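You operate a simulated robot arm through the tools that you are given. There is no shell and no other tool. Be economical: measure what you need, move in short steps, check, and stop when the job is done.

Carry out the task below with a simulated robot arm. There is one attempt and no reset: what you move stays moved.

## Task
Clamp the blue cloth in the grip tray, soap the small white brush and scrub its mark off.
Fine: use the yellow soap bar; the brush goes back. Set down upright: small white brush. What is to be rubbed or washed off counts as gone when no trace of it is left.

The check looks at the end state, three seconds after you hand in, the way a careful person would. Anything else that was tipped, shoved, dropped, spilled or broken makes it a failure. Flat cloth is picked up by pressing the open fingertips on it (5 to 10 N) and closing them slowly along it; thin cloth reads only 2 to 8 mm in the jaws.

## Robot
A 6-joint arm with a two-finger gripper on a trunk, on a base that drives. Base frame: it is fixed to the floor where the robot stands at the start and does not move with it; the origin is under the middle of the robot, x ahead of it, y to its left, z up; the surface under the hand at the start is at about z = 750. Lengths are in mm, angles in degrees, forces in N, time in s.
With the tool pointing down near the work surface it reaches from about 300 to 740 mm from the robot's upright axis, wherever it stands. Its first joint turns from -166.0 to 166.0 degrees. Places, roughly: bed of the grip tray [500, -400, 800]; clamp of the grip tray [600, -400, 800]; yellow soap bar [700, -300, 800]. Payload 1.57 kg.
Tool frame: the origin (TCP) lies between the finger pads and is the grasp point; the fingertips stand 21 mm ahead of it; z points along the fingers, y is the line along which they close. The gripper opens to 70 mm. The gripper's body begins 50 mm behind the TCP.
Orientation is told as [roll, pitch, yaw] about the base's x, y, z axes, in that order, counted from this pose: with the fingers straight down and closing along the base's y, the tool's x points along the base's -x, its y along +y and its z along -z.

## Interface
- The arm moves only by the tool servo_tool. Its arguments are lists of equal length, an entry for each row: "delta_pos": the shift along the base's x, y, z in units of 25 mm (1.0 is 25 mm), a list of three; "rotation": the turn, a rotation vector about the base's x, y, z in units of 5 degrees (1.0 is 5 degrees), a list of three. In form: {"delta_pos": [[tx, ty, tz], ...], "rotation": [[rx, ry, rz], ...]}. A call has 1 to 8 rows; each row shifts and turns the commanded pose from where the row before left it. "grip" is the opening, from 0 (shut) to 1 (fully open), set as the call begins (left out, the last holds). A call with a number of a shift or a turn outside -1 to 1 is refused whole. Each row takes 0.2 s and may step no farther than 50 mm and 8.6 degrees from the row before; otherwise, or with a gripper value out of range, the whole call is refused. Where a pose cannot be reached the arm comes as near as it can. A force on the tool above 40 N (or 10 N above the force at the start of the call, whichever is more), or a blocked arm, ends the call early, and 0.2 s more pass. Each finger halts on what it meets, pressing with about 30 N; the grip force reading is that of the motor and also rises with nothing between the fingers. The clock runs only during rows and for 0.2 s after the last one: add rows that do not move to give the fingers time. The reply holds the time, the measured pose of the TCP, the force on the tool along the base axes, the opening and the grip force, in the units named above and with some noise, with the torque about the TCP (base axes, N m) and any sound that the robot's microphone picked up.
- Cameras (640 x 400 px; columns grow to the right, rows downward): "scene" is now at [2, 94, 1496.5]; the picture's right is [-0.71, -0.71, 0.00], its down [-0.43, 0.43, -0.79] and it looks along [0.56, -0.56, -0.61] (base axes); focal length 271 px, centre (320, 200). "wrist" rides on the gripper at [79, 4, -81] in the tool frame; the picture's right is [-0.05, 1.00, 0.00], its down [-0.67, -0.04, -0.74] and it looks along [-0.74, -0.04, 0.67] (tool axes); focal length 256 px, centre (320, 200). There is no depth. A picture from a camera that has moved, and an enlarged one, comes with that camera's place and axes in the base frame and with its lens.
- grab_frame(camera): a new picture of that camera. It takes no simulated time.
- steer(legs): drives the robot by 1 to 6 legs, each [ahead, left, turn to the left] in mm, mm and degrees, along the robot's own axes; the way and the turn of a leg run together, so that a leg with both is an arc; at most 1500 mm and 180 degrees a leg. The arm and the cameras ride along, it lands a little off, and it stops where it bumps. It gives what a move gives.
- pan_tilt(pan, tilt): turns the head with the scene camera to pan (to the left, within 155 degrees either way) and tilt (down, from -29 to 69), counted from straight ahead of the robot. It gives what a move gives.
- zoom(camera, box): a new picture of the part [left, top, right, bottom] of that camera's present view, enlarged. It takes no simulated time.
- sign_off(): hands the job in; it is judged then, once.

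Work in short steps. Places have to be worked out from the pictures, the camera data and where the tool is seen: move nearer, look again, correct. Check each grasp and each placing, and mend what went wrong. You have 120 turns and 90 pictures in all, those below and enlarged ones among them. Open the gripper and draw the arm clear of the work before you hand the job in, unless the task says otherwise; then end with one line.

The tools are called after "Emit:" as a command line: name --argument value ..., lists and objects as JSON in quotes. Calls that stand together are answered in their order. servo_tool: Moves the arm, as the interface text tells. Its arguments: {"type":"object","properties":{"delta_pos":{"type":"array","items":{"type":"array","items":{"type":"number"}}},"rotation":{"type":"array","items":{"type":"array","items":{"type":"number"}}},"grip":{"type":"number"}},"required":["delta_pos","rotation"]} The other tools are called the same way: steer (legs) drives the base; pan_tilt (pan, tilt) turns the head that bears the scene camera; grab_frame (camera) takes a picture; zoom (camera, box) takes an enlarged picture of a part of a camera's view; sign_off () hands the job in.

At the start:

```text
time: 0.0
ee_pos: [390.7, -97.5, 1110.5]
ee_rot: [0.0, 0.0, 0.1]
ft_force: [0.5, -0.3, 0.3]
ft_torque: [-0.02, -0.01, -0.01]
grip_width: 70.1
grasp_force: 0.1
robot x, y, heading: [-1.3, -3.0, 0.0]
head pan, tilt: [-44.9, 37.7]
```

scene: 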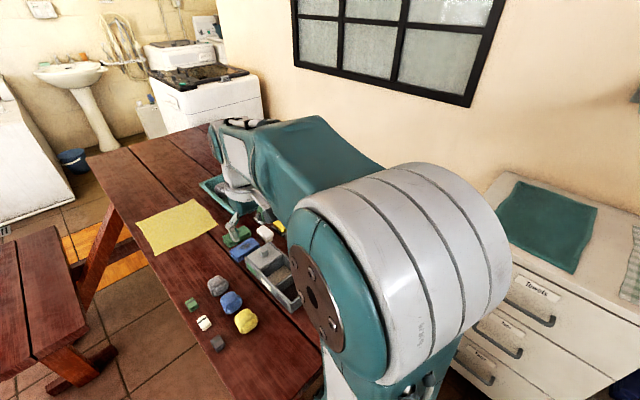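
wrist: 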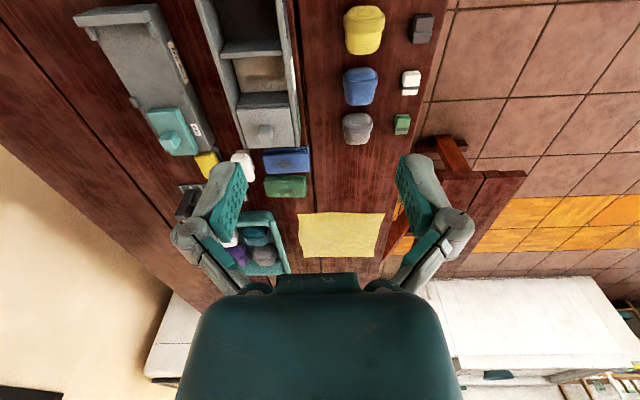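

The overview shows a tray with a clamp, several soaps and brushes, and a basket with cloths. I'll zoom into both views to identify things.

Emit:
zoom --camera "wrist" --box '[60, 0, 300, 150]'

Emit:
zoom --camera "wrist" --box '[160, 130, 400, 280]'

Emit:
zoom --camera "scene" --box '[120, 160, 320, 360]'

```text
2.67 times, centred on (180, 75) of wrist
camera zoom: at [309.9, -92.9, 1191.9], right [0.05, 1.0, 0.0], down [0.67, -0.04, 0.74], along [0.74, -0.04, -0.67], focal length 683 px, centre (693, 533)
```

zoom: 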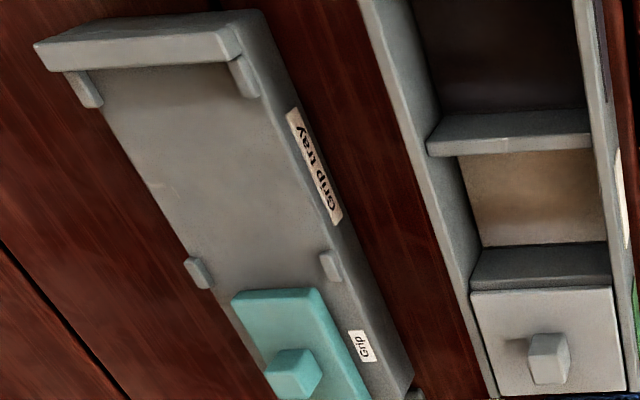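

```text
2.67 times, centred on (280, 205) of wrist
camera zoom: at [309.9, -92.9, 1191.9], right [0.05, 1.0, 0.0], down [0.67, -0.04, 0.74], along [0.74, -0.04, -0.67], focal length 683 px, centre (427, 187)
```

zoom: 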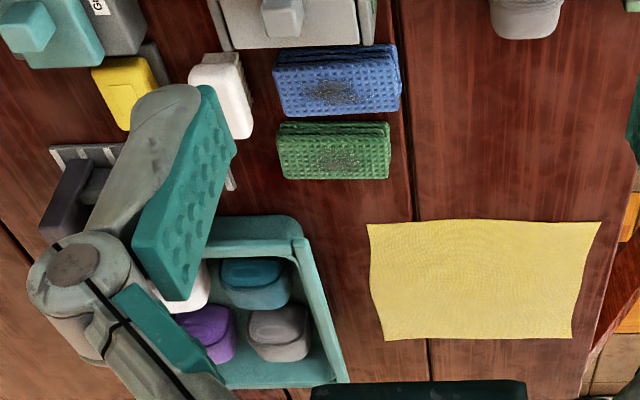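

```text
2.00 times, centred on (220, 260) of scene
camera zoom: at [2.0, 94.0, 1496.5], right [-0.71, -0.71, 0.0], down [-0.43, 0.43, -0.79], along [0.56, -0.56, -0.61], focal length 542 px, centre (520, 80)
```

zoom: 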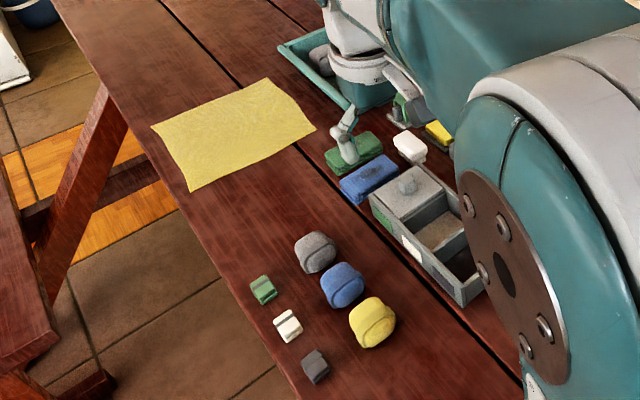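

I'll zoom on the blobs and small objects on the right side of the wrist view.

Emit:
zoom --camera "wrist" --box '[320, 0, 448, 150]'

Emit:
servo_tool --delta_pos '[[0, -1, -1], [0, -1, -1], [0, -1, -1], [0, -1, -1], [0, -1, -1], [0, -1, -1]]' --rotation '[[0, 0, 0], [0, 0, 0], [0, 0, 0], [0, 0, 0], [0, 0, 0], [0, 0, 0]]'

Emit:
grab_frame --camera "wrist"

```text
2.67 times, centred on (384, 75) of wrist
camera zoom: at [309.9, -92.9, 1191.9], right [0.05, 1.0, 0.0], down [0.67, -0.04, 0.74], along [0.74, -0.04, -0.67], focal length 683 px, centre (149, 533)
```

zoom: 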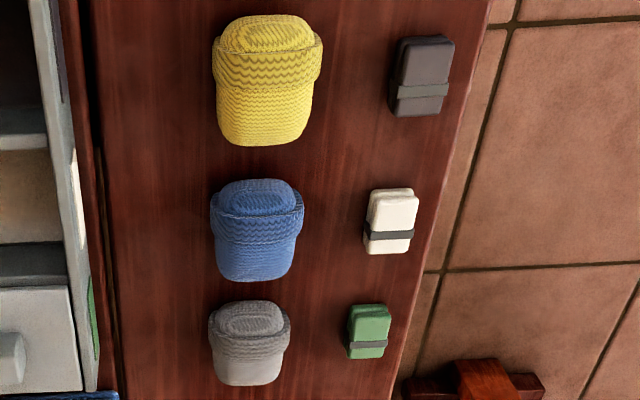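

```text
time: 1.4
ee_pos: [389.8, -249.4, 960.0]
ee_rot: [0.0, 0.0, -0.1]
ft_force: [0.5, -0.3, 1.1]
ft_torque: [0.02, 0.02, -0.04]
grip_width: 70.0
grasp_force: 0.1
robot x, y, heading: [0.6, 2.2, 0.3]
head pan, tilt: [-44.9, 37.7]
```

```text
83 pictures are left
camera wrist: at [310.2, -244.8, 1040.9], right [0.05, 1.0, 0.0], down [0.67, -0.04, 0.74], along [0.74, -0.04, -0.67], focal length 256 px, centre (320, 200)
```

wrist: 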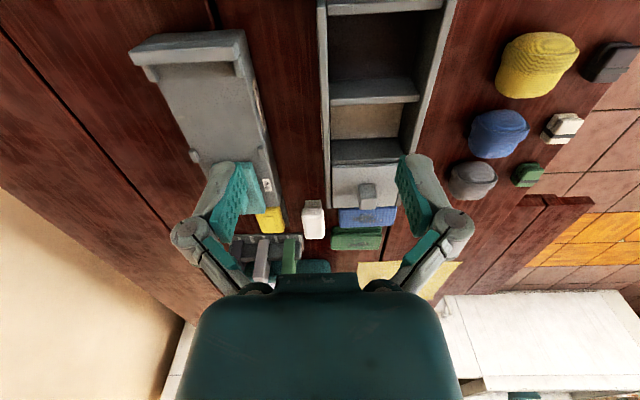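

The brush rack seems to be ahead near x≈750. I'll move forward to see the far area.

Emit:
servo_tool --delta_pos '[[1, 0, 0], [1, 0, 0], [1, 0, 0], [1, 0, 0], [1, 0, 0], [1, 0, 0], [1, 0, 0]]' --rotation '[[0, 0, 0], [0, 0, 0], [0, 0, 0], [0, 0, 0], [0, 0, 0], [0, 0, 0], [0, 0, 0]]'

Emit:
grab_frame --camera "wrist"

Emit:
zoom --camera "wrist" --box '[200, 30, 440, 180]'

```text
time: 3.0
ee_pos: [564.7, -247.5, 960.3]
ee_rot: [0.0, 0.2, -0.1]
ft_force: [0.3, -0.3, 0.1]
ft_torque: [0.0, 0.0, -0.04]
grip_width: 70.1
grasp_force: 0.1
robot x, y, heading: [3.3, -0.8, 0.1]
head pan, tilt: [-44.9, 37.7]
```

```text
82 pictures are left
camera wrist: at [485.7, -243.7, 1041.9], right [0.05, 1.0, 0.0], down [0.67, -0.04, 0.74], along [0.74, -0.04, -0.67], focal length 256 px, centre (320, 200)
```

wrist: 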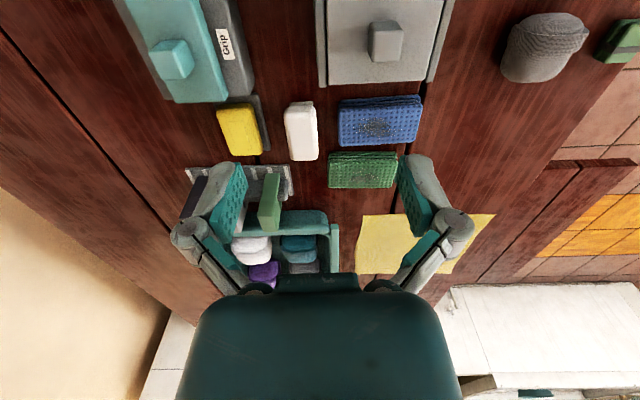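

```text
2.67 times, centred on (320, 105) of wrist
camera zoom: at [485.7, -243.7, 1041.9], right [0.05, 1.0, 0.0], down [0.67, -0.04, 0.74], along [0.74, -0.04, -0.67], focal length 683 px, centre (320, 453)
```

zoom: 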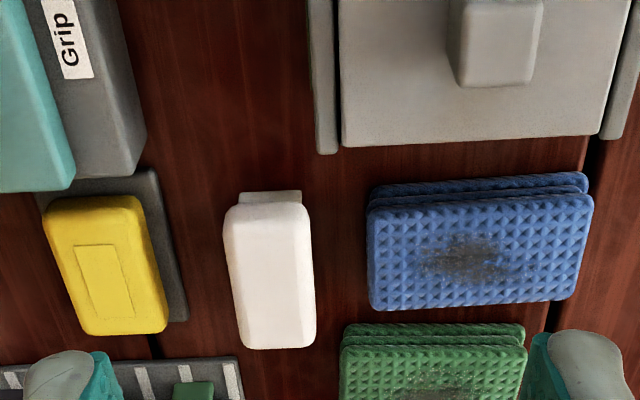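

I'll swing the arm to the left over the small banded objects; then both the scene view of the rack opens and the wrist sees those objects.

Emit:
servo_tool --delta_pos '[[-1, 1, 0.5], [-1, 1, 0.5], [-1, 1, 0.5], [-1, 1, 0.5], [-1, 1, 0.5], [-1, 1, 0.5], [-1, 1, 0.5], [-1, 1, 0.5]]' --rotation '[[0, 0, 0], [0, 0, 0], [0, 0, 0], [0, 0, 0], [0, 0, 0], [0, 0, 0], [0, 0, 0], [0, 0, 0]]'

Emit:
servo_tool --delta_pos '[[-1, 1, 0], [0, 1, 0], [0, 1, 0], [0, 1, 0]]' --rotation '[[0, 0, 0], [0, 0, 0], [0, 0, 0], [0, 0, 0]]'

Emit:
grab_frame --camera "wrist"

Emit:
grab_frame --camera "scene"

```text
time: 4.8
ee_pos: [366.1, -47.0, 1059.9]
ee_rot: [-0.1, 0.0, 0.1]
ft_force: [0.1, 0.2, 0.0]
ft_torque: [0.02, 0.02, 0.0]
grip_width: 70.1
grasp_force: 0.1
robot x, y, heading: [-0.7, 1.4, -0.2]
head pan, tilt: [-44.9, 37.7]
```

```text
time: 5.8
ee_pos: [340.2, 55.1, 1060.3]
ee_rot: [-0.2, 0.1, 0.1]
ft_force: [-0.9, -0.3, 0.0]
ft_torque: [-0.06, -0.01, 0.0]
grip_width: 70.1
grasp_force: 0.1
robot x, y, heading: [-3.6, 0.8, -0.2]
head pan, tilt: [-44.9, 37.7]
```

```text
80 pictures are left
camera wrist: at [260.6, 58.1, 1141.5], right [0.05, 1.0, 0.0], down [0.67, -0.04, 0.74], along [0.74, -0.04, -0.67], focal length 256 px, centre (320, 200)
```

wrist: 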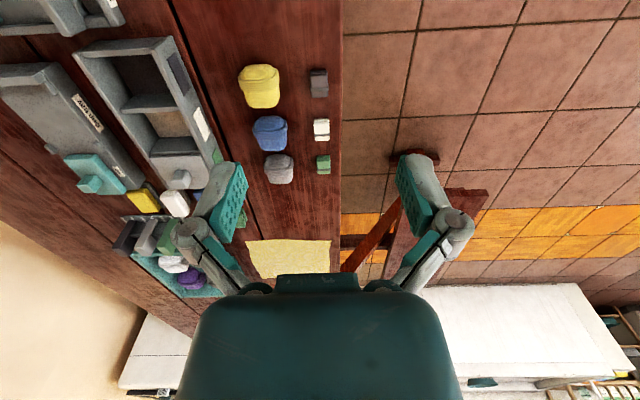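

```text
79 pictures are left
camera scene: at [1.7, 94.9, 1496.5], right [-0.71, -0.71, 0.0], down [-0.43, 0.43, -0.79], along [0.56, -0.56, -0.61], focal length 271 px, centre (320, 200)
```

scene: 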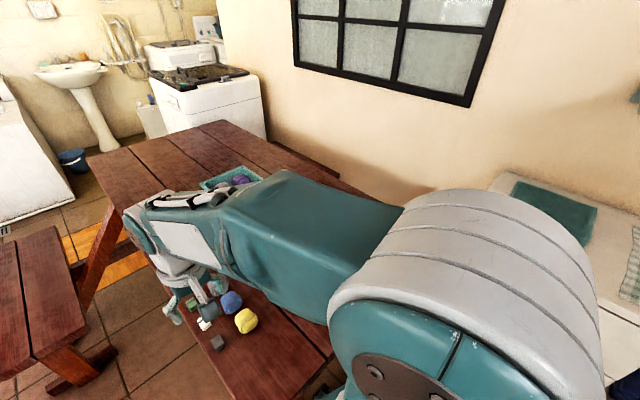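

Zooming at the rack from here, and on the small banded objects.

Emit:
zoom --camera "wrist" --box '[80, 170, 240, 300]'

Emit:
zoom --camera "wrist" --box '[0, 0, 240, 150]'

Emit:
zoom --camera "wrist" --box '[230, 50, 350, 190]'

```text
3.08 times, centred on (160, 235) of wrist
camera zoom: at [260.6, 58.1, 1141.5], right [0.05, 1.0, 0.0], down [0.67, -0.04, 0.74], along [0.74, -0.04, -0.67], focal length 788 px, centre (812, 92)
```

zoom: 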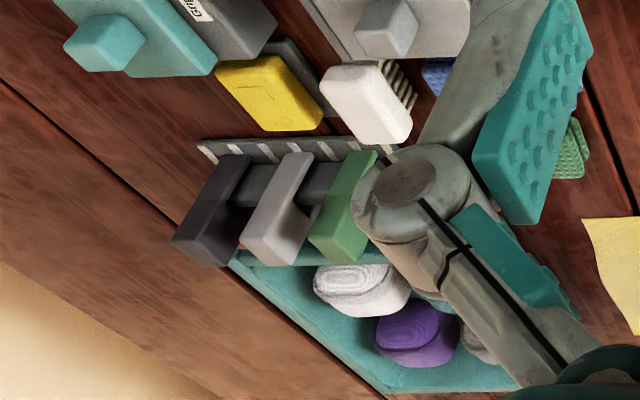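

```text
2.67 times, centred on (120, 75) of wrist
camera zoom: at [260.6, 58.1, 1141.5], right [0.05, 1.0, 0.0], down [0.67, -0.04, 0.74], along [0.74, -0.04, -0.67], focal length 683 px, centre (853, 533)
```

zoom: 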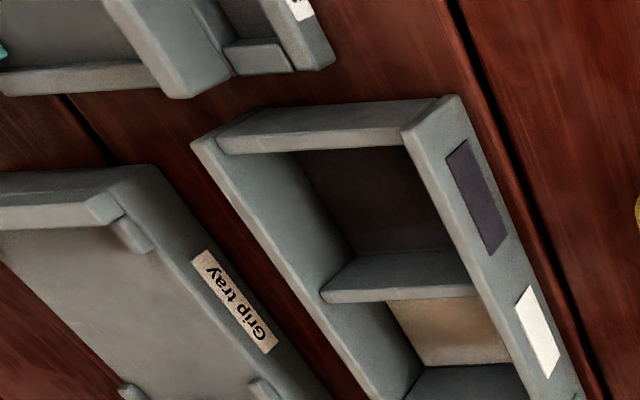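

```text
2.86 times, centred on (290, 120) of wrist
camera zoom: at [260.6, 58.1, 1141.5], right [0.05, 1.0, 0.0], down [0.67, -0.04, 0.74], along [0.74, -0.04, -0.67], focal length 731 px, centre (406, 429)
```

zoom: 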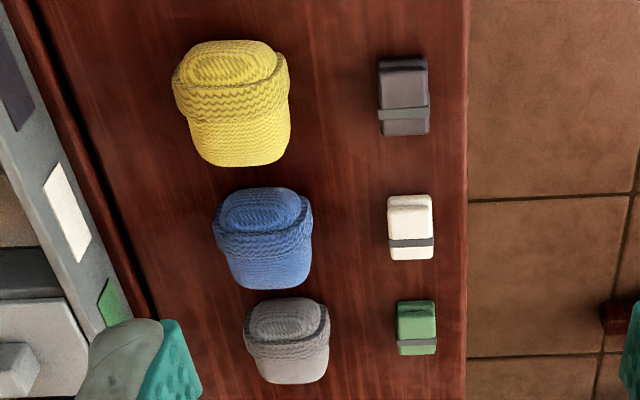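

I need a closer view of the white object and the rack; move to around (480,-290,900).

Emit:
servo_tool --delta_pos '[[0.8, -1, -0.5], [0.8, -1, -0.5], [0.8, -1, -0.5], [0.8, -1, -0.5], [0.8, -1, -0.5], [0.8, -1, -0.5], [0.8, -1, -0.5], [0, -1, -0.5]]' --rotation '[[0, 0, 0], [0, 0, 0], [0, 0, 0], [0, 0, 0], [0, 0, 0], [0, 0, 0], [0, 0, 0], [0, 0, 0]]'

Emit:
servo_tool --delta_pos '[[0, -1, -0.5], [0, -1, -0.5], [0, -1, -0.5], [0, -1, -0.5], [0, -1, -0.2]]' --rotation '[[0, 0, 0], [0, 0, 0], [0, 0, 0], [0, 0, 0], [0, 0, 0]]'

Emit:
zoom --camera "wrist" --box '[180, 80, 460, 280]'

Emit:
grab_frame --camera "wrist"

```text
time: 7.6
ee_pos: [479.8, -147.9, 959.3]
ee_rot: [0.0, 0.2, 0.0]
ft_force: [-0.3, -0.2, 0.8]
ft_torque: [0.0, -0.02, 0.01]
grip_width: 70.2
grasp_force: 0.0
robot x, y, heading: [0.0, 1.7, 0.1]
head pan, tilt: [-44.9, 37.7]
```

```text
time: 8.8
ee_pos: [480.1, -273.1, 905.7]
ee_rot: [0.1, 0.0, 0.1]
ft_force: [0.2, 0.4, 0.3]
ft_torque: [0.02, -0.03, 0.01]
grip_width: 70.1
grasp_force: 0.1
robot x, y, heading: [0.1, -5.0, -0.3]
head pan, tilt: [-44.9, 37.7]
```

```text
2.00 times, centred on (320, 180) of wrist
camera zoom: at [399.6, -269.3, 987.6], right [0.05, 1.0, 0.0], down [0.67, -0.04, 0.74], along [0.74, -0.04, -0.67], focal length 512 px, centre (320, 240)
```

zoom: 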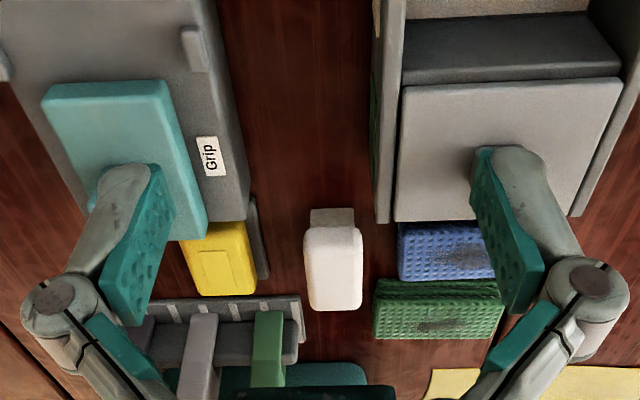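

```text
74 pictures are left
camera wrist: at [399.6, -269.3, 987.6], right [0.05, 1.0, 0.0], down [0.67, -0.04, 0.74], along [0.74, -0.04, -0.67], focal length 256 px, centre (320, 200)
```

wrist: 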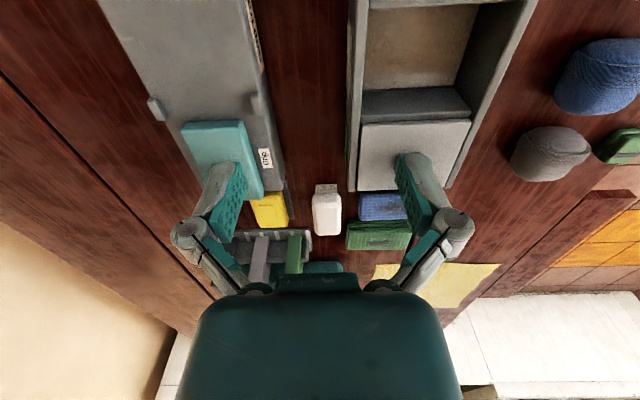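

The white block appears to sit on narrower striped bristles, i.e. a brush. I'll tilt the wrist to look more horizontally to confirm and inspect the rack.

Emit:
servo_tool --delta_pos '[[-1, 1, 0], [-1, 1, 0], [-1, 1, 0], [-1, 1, 0], [0, 0, -0.5], [0, 0, -0.5], [0, 0, -0.5]]' --rotation '[[0, -1, 0], [0, -1, 0], [0, -1, 0], [0, -1, 0], [0, 0, -1], [0, 0, -1], [0, 0, -1]]'

Emit:
grab_frame --camera "wrist"

Emit:
zoom --camera "wrist" --box '[220, 100, 420, 250]'

```text
time: 10.4
ee_pos: [379.4, -173.3, 868.5]
ee_rot: [-0.1, -20.0, -15.0]
ft_force: [0.0, -0.7, -0.5]
ft_torque: [-0.02, -0.01, 0.0]
grip_width: 69.9
grasp_force: 0.0
robot x, y, heading: [2.5, -1.3, -0.1]
head pan, tilt: [-44.9, 37.7]
```

```text
73 pictures are left
camera wrist: at [280.8, -141.8, 916.7], right [0.31, 0.95, 0.02], down [0.35, -0.13, 0.93], along [0.88, -0.28, -0.37], focal length 256 px, centre (320, 200)
```

wrist: 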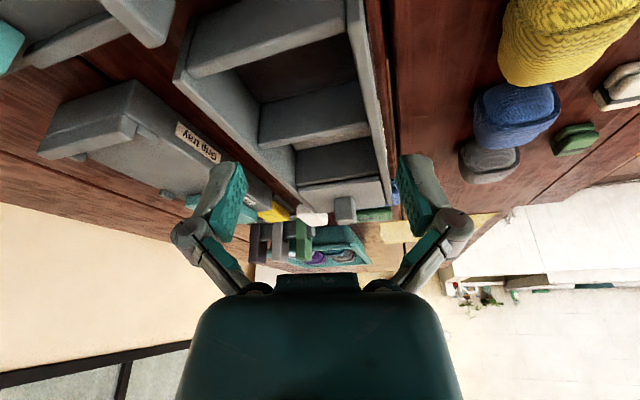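

```text
2.67 times, centred on (320, 175) of wrist
camera zoom: at [280.8, -141.8, 916.7], right [0.31, 0.95, 0.02], down [0.35, -0.13, 0.93], along [0.88, -0.28, -0.37], focal length 683 px, centre (320, 267)
```

zoom: 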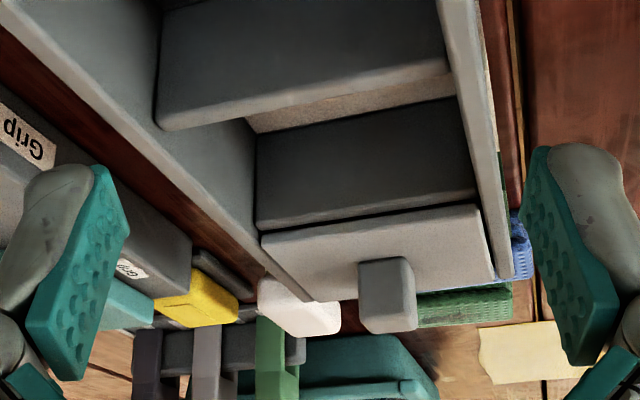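

Better viewpoint: from the left side looking toward -y. Restore tilt, rise, then yaw -90 and go near (650,-60,900).

Emit:
servo_tool --delta_pos '[[0, 0, 1], [0, 0, 1], [0, 0, 1], [0, 0.5, 0], [0, 0.5, 0], [0, 0.5, 0], [0, 0.5, 0]]' --rotation '[[0, 0, 1], [0, 0, 1], [0, 0, 1], [0, 1, 0], [0, 1, 0], [0, 1, 0], [0, 1, 0]]'

Emit:
servo_tool --delta_pos '[[1, 0.2, 0], [1, 0.2, 0], [1, 0.2, 0], [1, 0.2, 0], [1, 0.2, 0], [1, 0.2, 0], [1, 0.2, 0], [1, 0.2, 0]]' --rotation '[[0, 0, -1], [0, 0, -1], [0, 0, -1], [0, 0, -1], [0, 0, -1], [0, 0, -1], [0, 0, -1], [0, 0, -1]]'

Emit:
servo_tool --delta_pos '[[1, 0.2, -0.3], [1, 0.2, -0.3], [0.5, 0.2, -0.3], [0, 0, -0.3], [0, 0, -0.3], [0, 0, -0.3], [0, 0, -0.3], [0, 0, -0.3]]' --rotation '[[0, 0, -1], [0, 0, -1], [0, 0, -1], [0, 0, -1], [0, 0, -1], [0, 0, -1], [0, 0, -1], [0, 0, -1]]'

Emit:
grab_frame --camera "wrist"

Emit:
zoom --camera "wrist" --box '[180, 80, 460, 280]'

```text
time: 12.0
ee_pos: [379.0, -121.9, 942.7]
ee_rot: [-0.1, 0.1, 0.0]
ft_force: [0.3, 0.3, 0.5]
ft_torque: [-0.02, 0.01, 0.04]
grip_width: 70.0
grasp_force: 0.1
robot x, y, heading: [-3.2, 1.4, -0.1]
head pan, tilt: [-44.9, 37.7]
```

```text
time: 13.8
ee_pos: [581.6, -80.6, 943.8]
ee_rot: [-0.1, 0.0, -40.1]
ft_force: [0.4, -0.6, 0.2]
ft_torque: [0.01, 0.01, 0.0]
grip_width: 70.0
grasp_force: 0.1
robot x, y, heading: [2.8, -5.2, 0.2]
head pan, tilt: [-44.9, 37.7]
```

```text
time: 15.6
ee_pos: [643.9, -66.8, 882.8]
ee_rot: [0.0, 0.0, -80.1]
ft_force: [-0.1, 0.1, 0.2]
ft_torque: [-0.03, 0.02, -0.02]
grip_width: 69.8
grasp_force: 0.1
robot x, y, heading: [3.1, 2.5, -0.1]
head pan, tilt: [-44.9, 37.7]
```

```text
71 pictures are left
camera wrist: at [632.9, 12.0, 963.9], right [0.99, 0.12, 0.0], down [0.08, -0.66, 0.74], along [0.09, -0.74, -0.67], focal length 256 px, centre (320, 200)
```

wrist: 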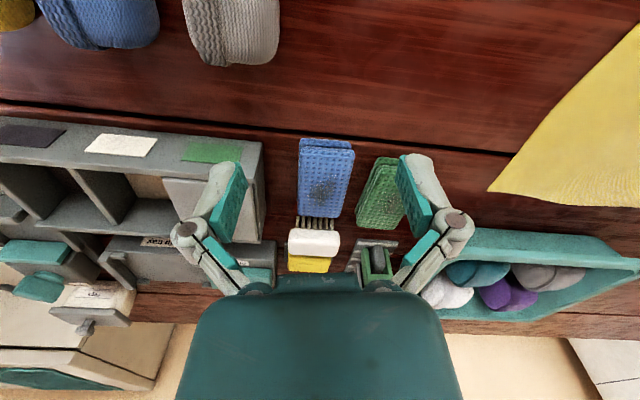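

```text
2.00 times, centred on (320, 180) of wrist
camera zoom: at [632.9, 12.0, 963.9], right [0.99, 0.12, 0.0], down [0.08, -0.66, 0.74], along [0.09, -0.74, -0.67], focal length 512 px, centre (320, 240)
```

zoom: 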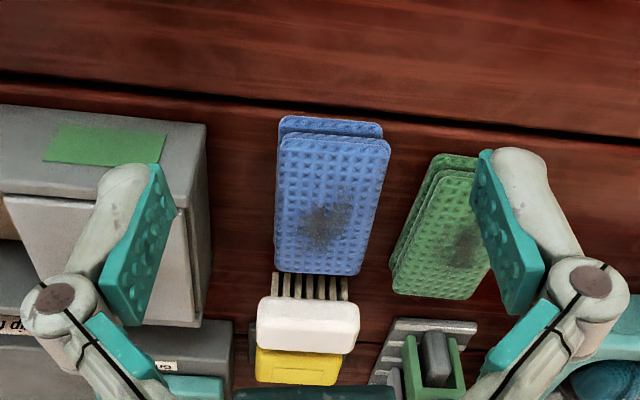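

The stripes look like bristle tufts under the white block, so it's a brush standing bristle-down. I'll look once more closer, including the rack.

Emit:
servo_tool --delta_pos '[[0.6, -0.5, 0], [0.6, -0.5, 0], [0, -0.5, 0]]' --rotation '[[0, 0, -1], [0, 0, -1], [0, 0, 0]]'

Emit:
zoom --camera "wrist" --box '[200, 130, 440, 280]'

```text
time: 16.4
ee_pos: [672.6, -105.1, 882.1]
ee_rot: [0.0, 0.0, -90.1]
ft_force: [-0.5, 0.1, 0.2]
ft_torque: [0.0, 0.02, -0.01]
grip_width: 69.9
grasp_force: 0.0
robot x, y, heading: [0.0, -2.8, 0.1]
head pan, tilt: [-44.9, 37.7]
```

```text
2.67 times, centred on (320, 205) of wrist
camera zoom: at [676.2, -25.8, 964.8], right [1.0, -0.05, 0.0], down [-0.04, -0.67, 0.74], along [-0.04, -0.74, -0.67], focal length 683 px, centre (320, 187)
```

zoom: 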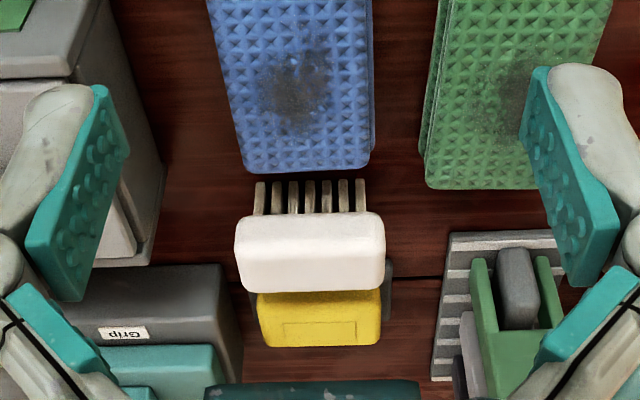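

The small white brush stands bristles-down at about (660,-273), 40 mm wide in y; blue cloth at about (655,-187). Now inspect the grip tray closely.

Emit:
servo_tool --delta_pos '[[-1, -0.5, 0.5], [-1, -0.5, 0.5], [-1, -0.5, 0.5], [-1, -0.5, 0], [-1, -0.5, 0], [-1, -0.5, 0], [-1, -0.5, 0], [-1, -0.5, 0]]' --rotation '[[0, 0, 1], [0, 0, 1], [0, 0, 1], [0, 0, 1], [0, 0, 1], [0, 0, 1], [0, 0, 1], [0, 0, 1]]'

Emit:
servo_tool --delta_pos '[[0, -1, 0], [0, -1, 0], [0, -1, 0], [0, -1, 0], [0, -1, 0], [0, -1, 0]]' --rotation '[[0, 0, 1], [0, 0, 1], [0, 0, 1], [0, 0, 1], [0, 0, 1], [0, 0, 1]]'

Emit:
grab_frame --camera "wrist"

```text
time: 18.2
ee_pos: [472.1, -204.5, 919.1]
ee_rot: [-0.1, 0.1, -49.9]
ft_force: [0.6, 0.4, -0.4]
ft_torque: [0.0, 0.01, 0.03]
grip_width: 70.1
grasp_force: 0.0
robot x, y, heading: [-1.0, -0.6, 0.1]
head pan, tilt: [-44.9, 37.7]
```

```text
time: 19.6
ee_pos: [472.7, -357.0, 921.4]
ee_rot: [0.0, 0.2, -19.9]
ft_force: [-0.7, -0.4, 0.1]
ft_torque: [-0.02, 0.04, -0.02]
grip_width: 69.8
grasp_force: 0.1
robot x, y, heading: [-0.1, 0.7, -0.1]
head pan, tilt: [-44.9, 37.7]
```

```text
68 pictures are left
camera wrist: at [398.6, -326.5, 1002.6], right [0.39, 0.92, 0.0], down [0.62, -0.26, 0.74], along [0.69, -0.29, -0.67], focal length 256 px, centre (320, 200)
```

wrist: 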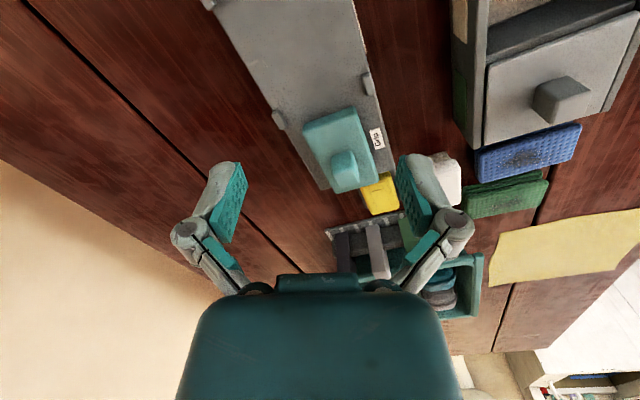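

Move back toward the robot to see the whole grip tray.

Emit:
servo_tool --delta_pos '[[-1, -0.3, 0], [-1, -0.3, 0], [-1, -0.3, 0], [-1, -0.3, -0.2], [-0.6, 0, -0.2], [0, 0, -0.2]]' --rotation '[[0, 0, 1], [0, 0, 1], [0, 0, 1], [0, 0, 1], [0, 0, 0], [0, 0, 0]]'

Emit:
zoom --camera "wrist" --box '[160, 0, 480, 200]'

Emit:
grab_frame --camera "scene"

```text
time: 21.0
ee_pos: [357.8, -386.7, 905.1]
ee_rot: [0.0, 0.1, 0.0]
ft_force: [-0.1, 0.0, 0.3]
ft_torque: [0.03, -0.01, -0.01]
grip_width: 69.9
grasp_force: 0.0
robot x, y, heading: [3.7, 1.1, -0.1]
head pan, tilt: [-44.9, 37.7]
```

```text
2.00 times, centred on (320, 100) of wrist
camera zoom: at [277.2, -382.2, 986.5], right [0.05, 1.0, 0.0], down [0.67, -0.04, 0.74], along [0.74, -0.04, -0.67], focal length 512 px, centre (320, 400)
```

zoom: 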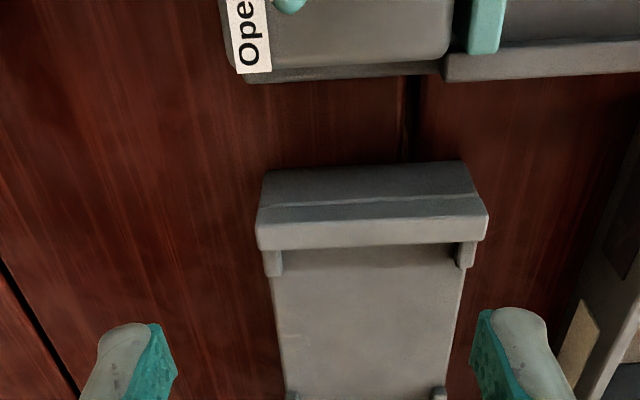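

```text
66 pictures are left
camera scene: at [2.2, 92.0, 1496.6], right [-0.71, -0.71, 0.0], down [-0.43, 0.43, -0.79], along [0.56, -0.56, -0.61], focal length 271 px, centre (320, 200)
```

scene: 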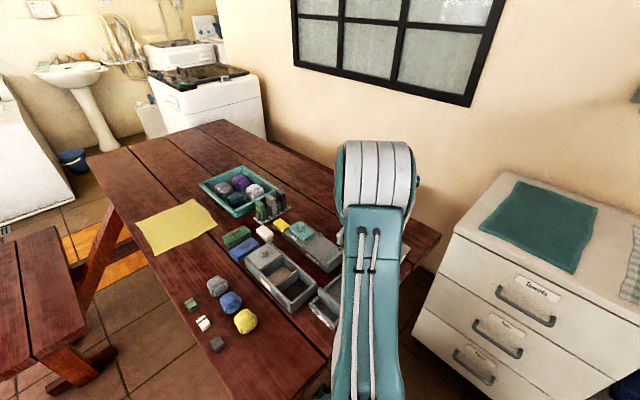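

The scene camera is now unobstructed; zoom in on the tray and others.

Emit:
zoom --camera "scene" --box '[215, 180, 345, 270]'

Emit:
zoom --camera "scene" --box '[270, 205, 350, 260]'

Emit:
grab_frame --camera "wrist"

```text
4.44 times, centred on (280, 225) of scene
camera zoom: at [2.2, 92.0, 1496.6], right [-0.71, -0.71, 0.0], down [-0.43, 0.43, -0.79], along [0.56, -0.56, -0.61], focal length 1205 px, centre (498, 89)
```

zoom: 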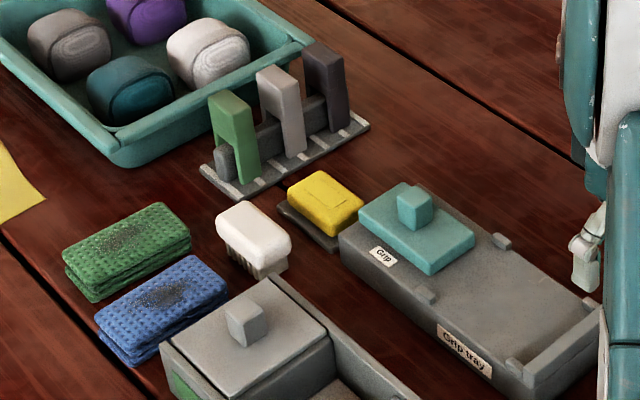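

```text
7.27 times, centred on (310, 232) of scene
camera zoom: at [2.2, 92.0, 1496.6], right [-0.71, -0.71, 0.0], down [-0.43, 0.43, -0.79], along [0.56, -0.56, -0.61], focal length 1972 px, centre (393, -36)
```

zoom: 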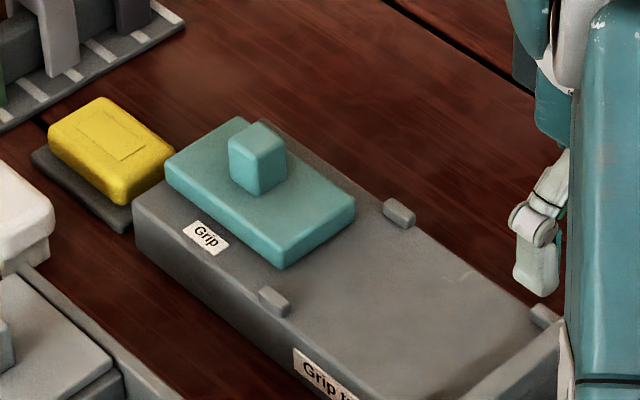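

```text
63 pictures are left
camera wrist: at [277.2, -382.2, 986.5], right [0.05, 1.0, 0.0], down [0.67, -0.04, 0.74], along [0.74, -0.04, -0.67], focal length 256 px, centre (320, 200)
```

wrist: 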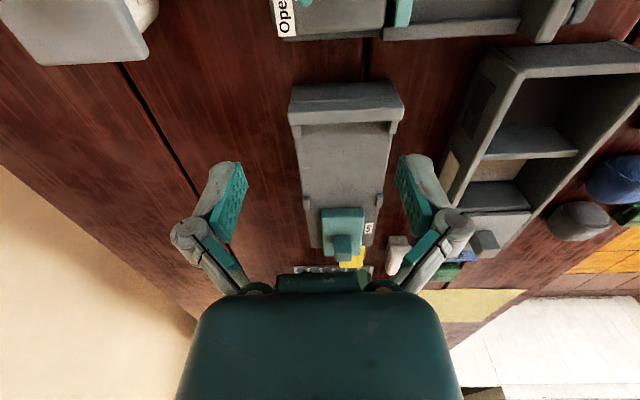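

Plan: cloth (~52×95 mm, centre ≈(654,-184), top ≈775) goes on the tray bed (x≈405–512, y≈-410..-326), then slide the teal clamp against it. Soap is near the reach limit, so I'll shift the base 100 mm to the right first.

Emit:
servo_tool --delta_pos '[[0, 1, 1], [0, 1, 1], [0, 1, 0], [0, 1, 0]]' --rotation '[[0, 0, 0], [0, 0, 0], [0, 0, 0], [0, 0, 0]]'

Emit:
steer --legs '[[0, -100, 0]]'

Emit:
grab_frame --camera "scene"

```text
time: 22.0
ee_pos: [357.6, -283.7, 953.2]
ee_rot: [0.0, -0.1, -0.1]
ft_force: [0.2, -0.5, 0.6]
ft_torque: [0.02, 0.02, -0.01]
grip_width: 69.9
grasp_force: 0.1
robot x, y, heading: [-2.4, -0.4, -0.2]
head pan, tilt: [-44.9, 37.7]
```

```text
time: 23.1
ee_pos: [357.8, -366.7, 957.3]
ee_rot: [-0.6, 0.3, 0.2]
ft_force: [0.2, 1.7, 0.9]
ft_torque: [-0.07, 0.02, -0.05]
grip_width: 70.0
grasp_force: 0.0
robot x, y, heading: [-0.5, -92.9, 0.0]
head pan, tilt: [-44.9, 37.7]
```

```text
62 pictures are left
camera scene: at [2.2, 21.0, 1495.1], right [-0.7, -0.71, 0.01], down [-0.43, 0.42, -0.8], along [0.56, -0.57, -0.6], focal length 271 px, centre (320, 200)
```

scene: 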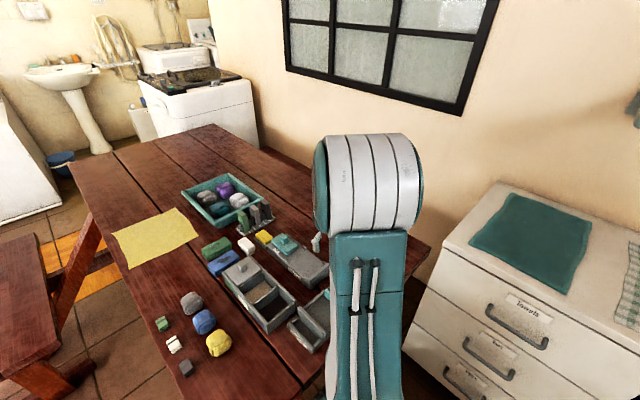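

Base shifted. Fly to above the cloth while yawing -90°.

Emit:
servo_tool --delta_pos '[[0.9, 0.6, 0], [0.9, 0.6, 0], [0.9, 0.6, 0], [0.9, 0.6, 0], [0.9, 0.6, 0], [0.9, 0.6, 0], [0.9, 0.6, 0], [0.9, 0.6, 0]]' --rotation '[[0, 0, -1], [0, 0, -1], [0, 0, -1], [0, 0, -1], [0, 0, -1], [0, 0, -1], [0, 0, -1], [0, 0, -1]]'

Emit:
servo_tool --delta_pos '[[0.9, 0.6, 0], [0.9, 0.6, 0], [0.9, 0.6, 0], [0.9, 0.6, 0], [0, 0, -0.4], [0, 0, -0.4], [0, 0, -0.4], [0, 0, -0.4]]' --rotation '[[0, 0, -1], [0, 0, -1], [0, 0, -1], [0, 0, -1], [0, 0, -1], [0, 0, -1], [0, 0, -1], [0, 0, -1]]' --grip 0.92

Emit:
servo_tool --delta_pos '[[0, 0, -0.4], [0, 0, -0.4], [0, 0, 0]]' --rotation '[[0, 0, -1], [0, 0, -1], [0, 0, 0]]'

Emit:
grab_frame --camera "wrist"

Emit:
zoom --camera "scene" --box '[180, 180, 340, 290]'

```text
time: 24.9
ee_pos: [539.0, -266.0, 953.9]
ee_rot: [0.2, 0.3, -40.0]
ft_force: [-0.1, -0.4, 0.6]
ft_torque: [0.02, 0.0, -0.02]
grip_width: 70.2
grasp_force: 0.1
robot x, y, heading: [-2.6, -95.9, 0.5]
head pan, tilt: [-44.9, 37.7]
```

```text
time: 26.8
ee_pos: [627.9, -200.3, 913.0]
ee_rot: [0.2, 0.0, -79.9]
ft_force: [0.9, -0.3, 0.1]
ft_torque: [0.01, 0.0, 0.0]
grip_width: 64.4
grasp_force: 0.0
robot x, y, heading: [-2.6, -92.4, 0.1]
head pan, tilt: [-44.9, 37.7]
```

```text
time: 27.6
ee_pos: [627.8, -201.5, 892.8]
ee_rot: [0.3, 0.0, -89.9]
ft_force: [-0.2, 0.2, -0.3]
ft_torque: [0.0, 0.04, -0.01]
grip_width: 64.5
grasp_force: 0.1
robot x, y, heading: [-1.0, -95.7, 0.1]
head pan, tilt: [-44.9, 37.7]
```

```text
61 pictures are left
camera wrist: at [630.9, -121.0, 975.1], right [1.0, -0.05, 0.0], down [-0.04, -0.67, 0.74], along [-0.04, -0.74, -0.67], focal length 256 px, centre (320, 200)
```

wrist: 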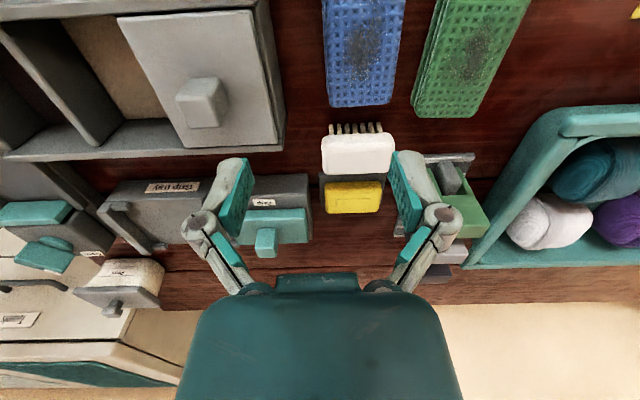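

```text
3.64 times, centred on (260, 235) of scene
camera zoom: at [3.3, 0.2, 1496.5], right [-0.71, -0.71, 0.0], down [-0.43, 0.43, -0.79], along [0.56, -0.56, -0.61], focal length 986 px, centre (538, 73)
```

zoom: 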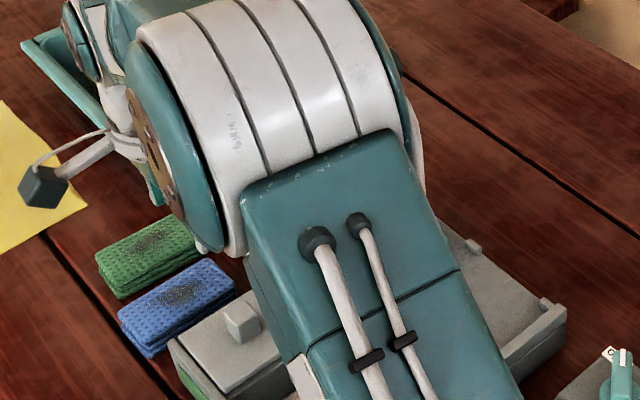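

At current pose the blue cloth seems to span x≈631–687, with green starting ≈704. I'll move above it, at 66 mm opening, tips ~30 mm above the cloth, and look.

Emit:
servo_tool --delta_pos '[[0.6, 0.35, -0.5], [0.6, 0.35, -0.5], [0, 0, -0.6], [0, 0, -0.6], [0, 0, 0]]' --rotation '[[0, 0, 0], [0, 0, 0], [0, 0, 0], [0, 0, 0], [0, 0, 0]]' --grip 0.945

Emit:
grab_frame --camera "wrist"

```text
time: 28.8
ee_pos: [658.1, -183.3, 838.7]
ee_rot: [0.2, 0.0, -89.8]
ft_force: [-0.9, -0.8, -0.2]
ft_torque: [0.03, -0.01, -0.03]
grip_width: 66.1
grasp_force: 0.0
robot x, y, heading: [1.2, -92.2, -0.2]
head pan, tilt: [-44.9, 37.7]
```

```text
59 pictures are left
camera wrist: at [659.8, -104.2, 920.4], right [1.0, -0.05, 0.0], down [-0.04, -0.67, 0.75], along [-0.04, -0.74, -0.67], focal length 256 px, centre (320, 200)
```

wrist: 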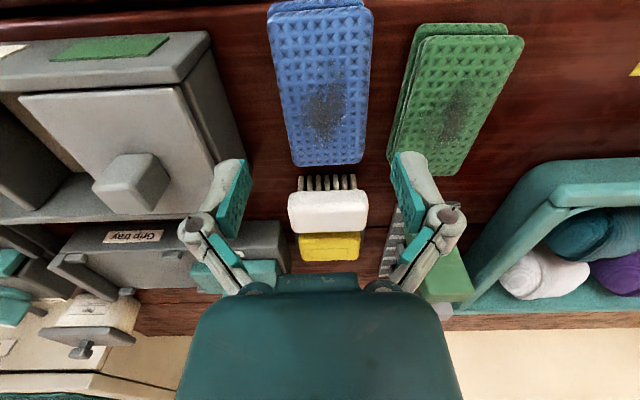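

Blue spans x≈632–685, y≈-226..-133; green from ≈707. Opening 62 at x=659 gives ~5 mm clearance everywhere; descend.

Emit:
servo_tool --delta_pos '[[0.03, 0, -0.6], [0, 0, -0.6], [0, 0, -0.5], [0, 0, -0.4], [0, 0, -0.3], [0, 0, -0.2], [0, 0, 0]]' --rotation '[[0, 0, 0], [0, 0, 0], [0, 0, 0], [0, 0, 0], [0, 0, 0], [0, 0, 0], [0, 0, 0]]' --grip 0.885

Emit:
grab_frame --camera "wrist"

```text
time: 30.4
ee_pos: [657.4, -182.1, 772.6]
ee_rot: [0.2, 0.0, -89.7]
ft_force: [0.8, -0.2, -0.4]
ft_torque: [0.01, 0.02, 0.01]
grip_width: 62.0
grasp_force: 0.0
robot x, y, heading: [-1.6, -91.1, 0.1]
head pan, tilt: [-44.9, 37.7]
```

```text
58 pictures are left
camera wrist: at [661.0, -103.0, 853.5], right [1.0, -0.05, 0.0], down [-0.04, -0.67, 0.74], along [-0.04, -0.74, -0.67], focal length 256 px, centre (320, 200)
```

wrist: 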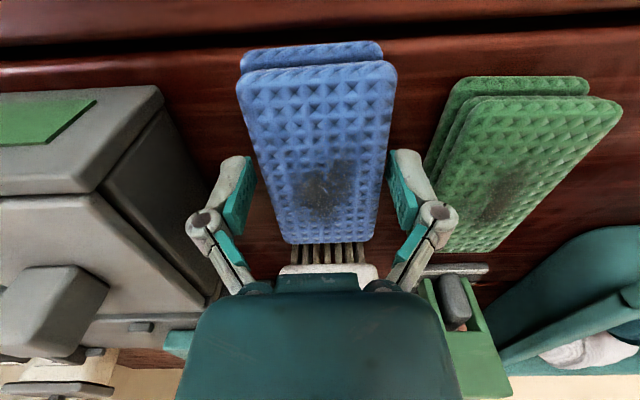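

Fingers straddle the cloth cleanly. Close.

Emit:
servo_tool --delta_pos '[[0, 0, 0], [0, 0, 0], [0, 0, 0]]' --rotation '[[0, 0, 0], [0, 0, 0], [0, 0, 0]]' --grip 0.6

Emit:
grab_frame --camera "wrist"

```text
time: 31.1
ee_pos: [658.5, -182.8, 774.7]
ee_rot: [0.3, 0.0, -90.0]
ft_force: [0.8, 0.5, 8.9]
ft_torque: [0.03, 0.03, 0.02]
grip_width: 52.8
grasp_force: 29.5
robot x, y, heading: [-1.4, -92.7, -0.1]
head pan, tilt: [-44.9, 37.7]
```

```text
57 pictures are left
camera wrist: at [661.2, -103.0, 854.5], right [1.0, -0.05, 0.01], down [-0.04, -0.67, 0.75], along [-0.03, -0.74, -0.67], focal length 256 px, centre (320, 200)
```

wrist: 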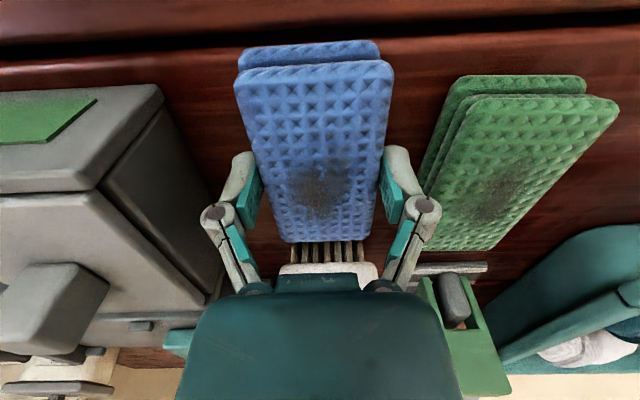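

Gripped at 52.8 mm, solid. Lift straight up.

Emit:
servo_tool --delta_pos '[[0, 0, 0.4], [0, 0, 0.6], [0, 0, 1], [0, 0, 1], [0, 0, 1], [0, 0, 1]]' --rotation '[[0, 0, 0], [0, 0, 0], [0, 0, 0], [0, 0, 0], [0, 0, 0], [0, 0, 0]]'

Emit:
grab_frame --camera "wrist"

```text
time: 32.5
ee_pos: [658.8, -183.1, 897.6]
ee_rot: [0.2, 0.0, -89.7]
ft_force: [-0.4, -0.3, -0.6]
ft_torque: [0.02, -0.02, -0.01]
grip_width: 53.0
grasp_force: 29.9
robot x, y, heading: [0.5, -96.6, -0.1]
head pan, tilt: [-44.9, 37.7]
```

```text
56 pictures are left
camera wrist: at [660.8, -103.3, 979.3], right [1.0, -0.05, 0.0], down [-0.04, -0.67, 0.74], along [-0.04, -0.74, -0.67], focal length 256 px, centre (320, 200)
```

wrist: 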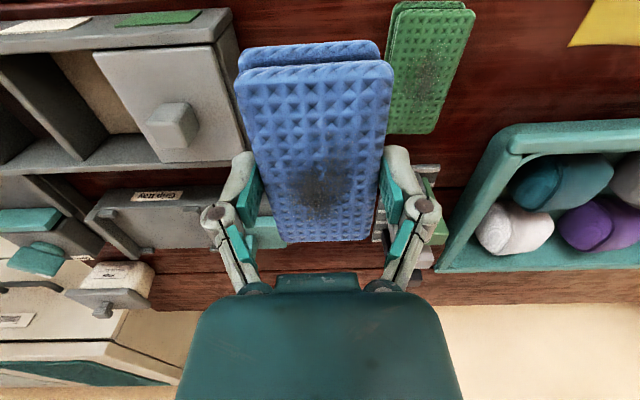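

Cloth held level. Fly to the robot side of the tray turning yaw to 0, to measure the tray with cloth in hand.

Emit:
servo_tool --delta_pos '[[-0.7, 0, 0.3], [-0.7, 0, 0.3], [-0.7, 0, 0.3], [-0.7, 0, 0], [-0.7, -0.4, 0], [-0.7, -0.4, 0], [-0.7, -0.4, 0], [-0.7, -0.4, 0]]' --rotation '[[0, 0, 1], [0, 0, 1], [0, 0, 1], [0, 0, 1], [0, 0, 1], [0, 0, 1], [0, 0, 1], [0, 0, 1]]'

Emit:
servo_tool --delta_pos '[[-0.7, -0.6, 0], [-0.7, -0.6, 0], [-0.7, -0.6, 0], [-0.7, -0.6, 0], [-0.7, -0.6, 0], [-0.7, -0.6, 0], [-0.7, -0.6, 0], [-0.7, -0.6, 0]]' --rotation '[[0, 0, 1], [0, 0, 1], [0, 0, 1], [0, 0, 1], [0, 0, 1], [0, 0, 1], [0, 0, 1], [0, 0, 1]]'

Emit:
servo_tool --delta_pos '[[-0.7, -0.5, 0], [-0.3, -0.5, 0], [0, 0, 0]]' --rotation '[[0, 0, 1], [0, 0, 1], [0, 0, 0]]'

Emit:
grab_frame --camera "wrist"

Emit:
zoom --camera "scene" --box '[200, 210, 340, 320]'

```text
time: 34.4
ee_pos: [518.1, -221.7, 919.3]
ee_rot: [0.2, 0.0, -49.8]
ft_force: [0.4, -0.2, -0.4]
ft_torque: [-0.03, -0.02, 0.0]
grip_width: 53.0
grasp_force: 30.2
robot x, y, heading: [-0.4, -94.8, 0.2]
head pan, tilt: [-44.9, 37.7]
```

```text
time: 36.1
ee_pos: [377.5, -342.9, 920.4]
ee_rot: [0.3, 0.0, -9.7]
ft_force: [0.3, 0.1, -0.7]
ft_torque: [-0.02, -0.04, 0.01]
grip_width: 52.9
grasp_force: 30.3
robot x, y, heading: [1.7, -92.9, 0.1]
head pan, tilt: [-44.9, 37.7]
```

```text
time: 37.0
ee_pos: [353.0, -367.1, 921.2]
ee_rot: [0.3, 0.1, 0.1]
ft_force: [-0.1, -0.2, -0.9]
ft_torque: [0.0, 0.02, 0.0]
grip_width: 53.1
grasp_force: 29.7
robot x, y, heading: [-3.1, -95.7, 0.2]
head pan, tilt: [-44.9, 37.7]
```

```text
55 pictures are left
camera wrist: at [272.9, -364.1, 1002.7], right [0.05, 1.0, 0.0], down [0.67, -0.04, 0.74], along [0.74, -0.03, -0.67], focal length 256 px, centre (320, 200)
```

wrist: 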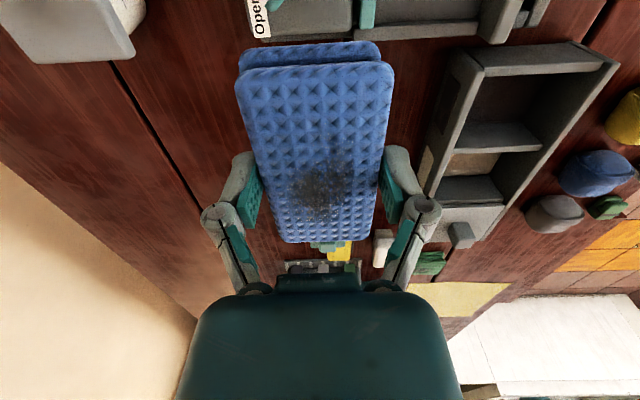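

```text
3.64 times, centred on (270, 265) of scene
camera zoom: at [2.1, -0.8, 1496.6], right [-0.71, -0.71, 0.0], down [-0.43, 0.43, -0.79], along [0.56, -0.56, -0.61], focal length 986 px, centre (502, -36)
```

zoom: 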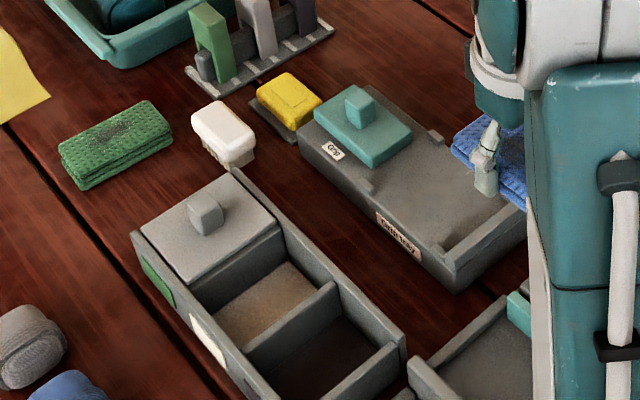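

Scene view gives bed: stop inner face x≈405, clamp face x≈512, y centre ≈-367. Move over the bed centre and descend part-way.

Emit:
servo_tool --delta_pos '[[1, 0, 0], [1, 0, 0], [1, 0, 0], [1, 0, 0], [0.28, 0, -0.8], [0, 0, -0.8], [0, 0, -0.8], [0, 0, -0.6]]' --rotation '[[0, 0, 0], [0, 0, 0], [0, 0, 0], [0, 0, 0], [0, 0, 0], [0, 0, 0], [0, 0, 0], [0, 0, 0]]'

Emit:
grab_frame --camera "scene"

Emit:
grab_frame --camera "wrist"

```text
time: 38.8
ee_pos: [460.0, -368.8, 844.5]
ee_rot: [0.3, 0.0, 0.0]
ft_force: [-0.3, 0.0, 0.2]
ft_torque: [-0.02, -0.01, 0.01]
grip_width: 53.1
grasp_force: 30.4
robot x, y, heading: [0.4, -94.1, 0.2]
head pan, tilt: [-44.9, 37.7]
```

```text
53 pictures are left
camera scene: at [2.7, -1.0, 1496.6], right [-0.71, -0.71, 0.0], down [-0.43, 0.43, -0.79], along [0.56, -0.56, -0.61], focal length 271 px, centre (320, 200)
```

scene: 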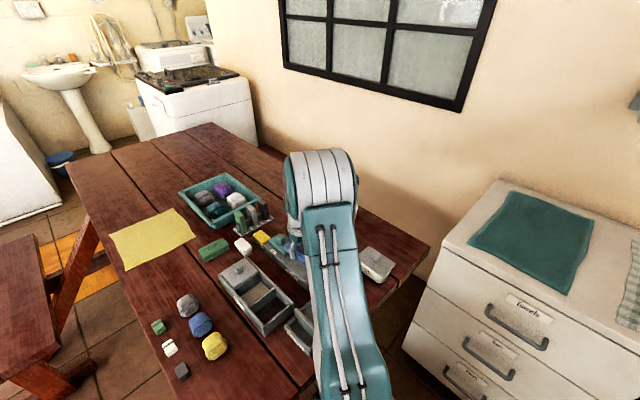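

```text
52 pictures are left
camera wrist: at [380.1, -366.1, 927.0], right [0.05, 1.0, 0.0], down [0.67, -0.04, 0.74], along [0.74, -0.03, -0.67], focal length 256 px, centre (320, 200)
```

wrist: 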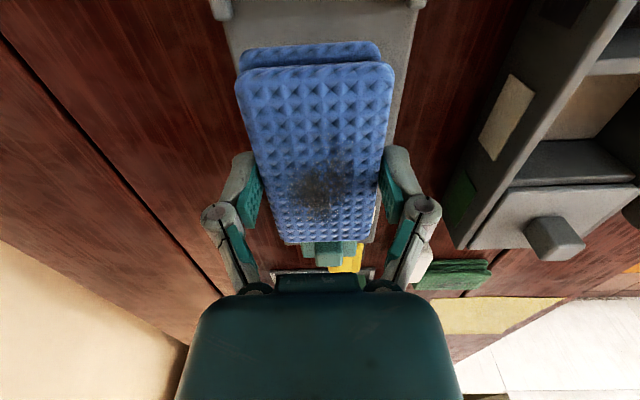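

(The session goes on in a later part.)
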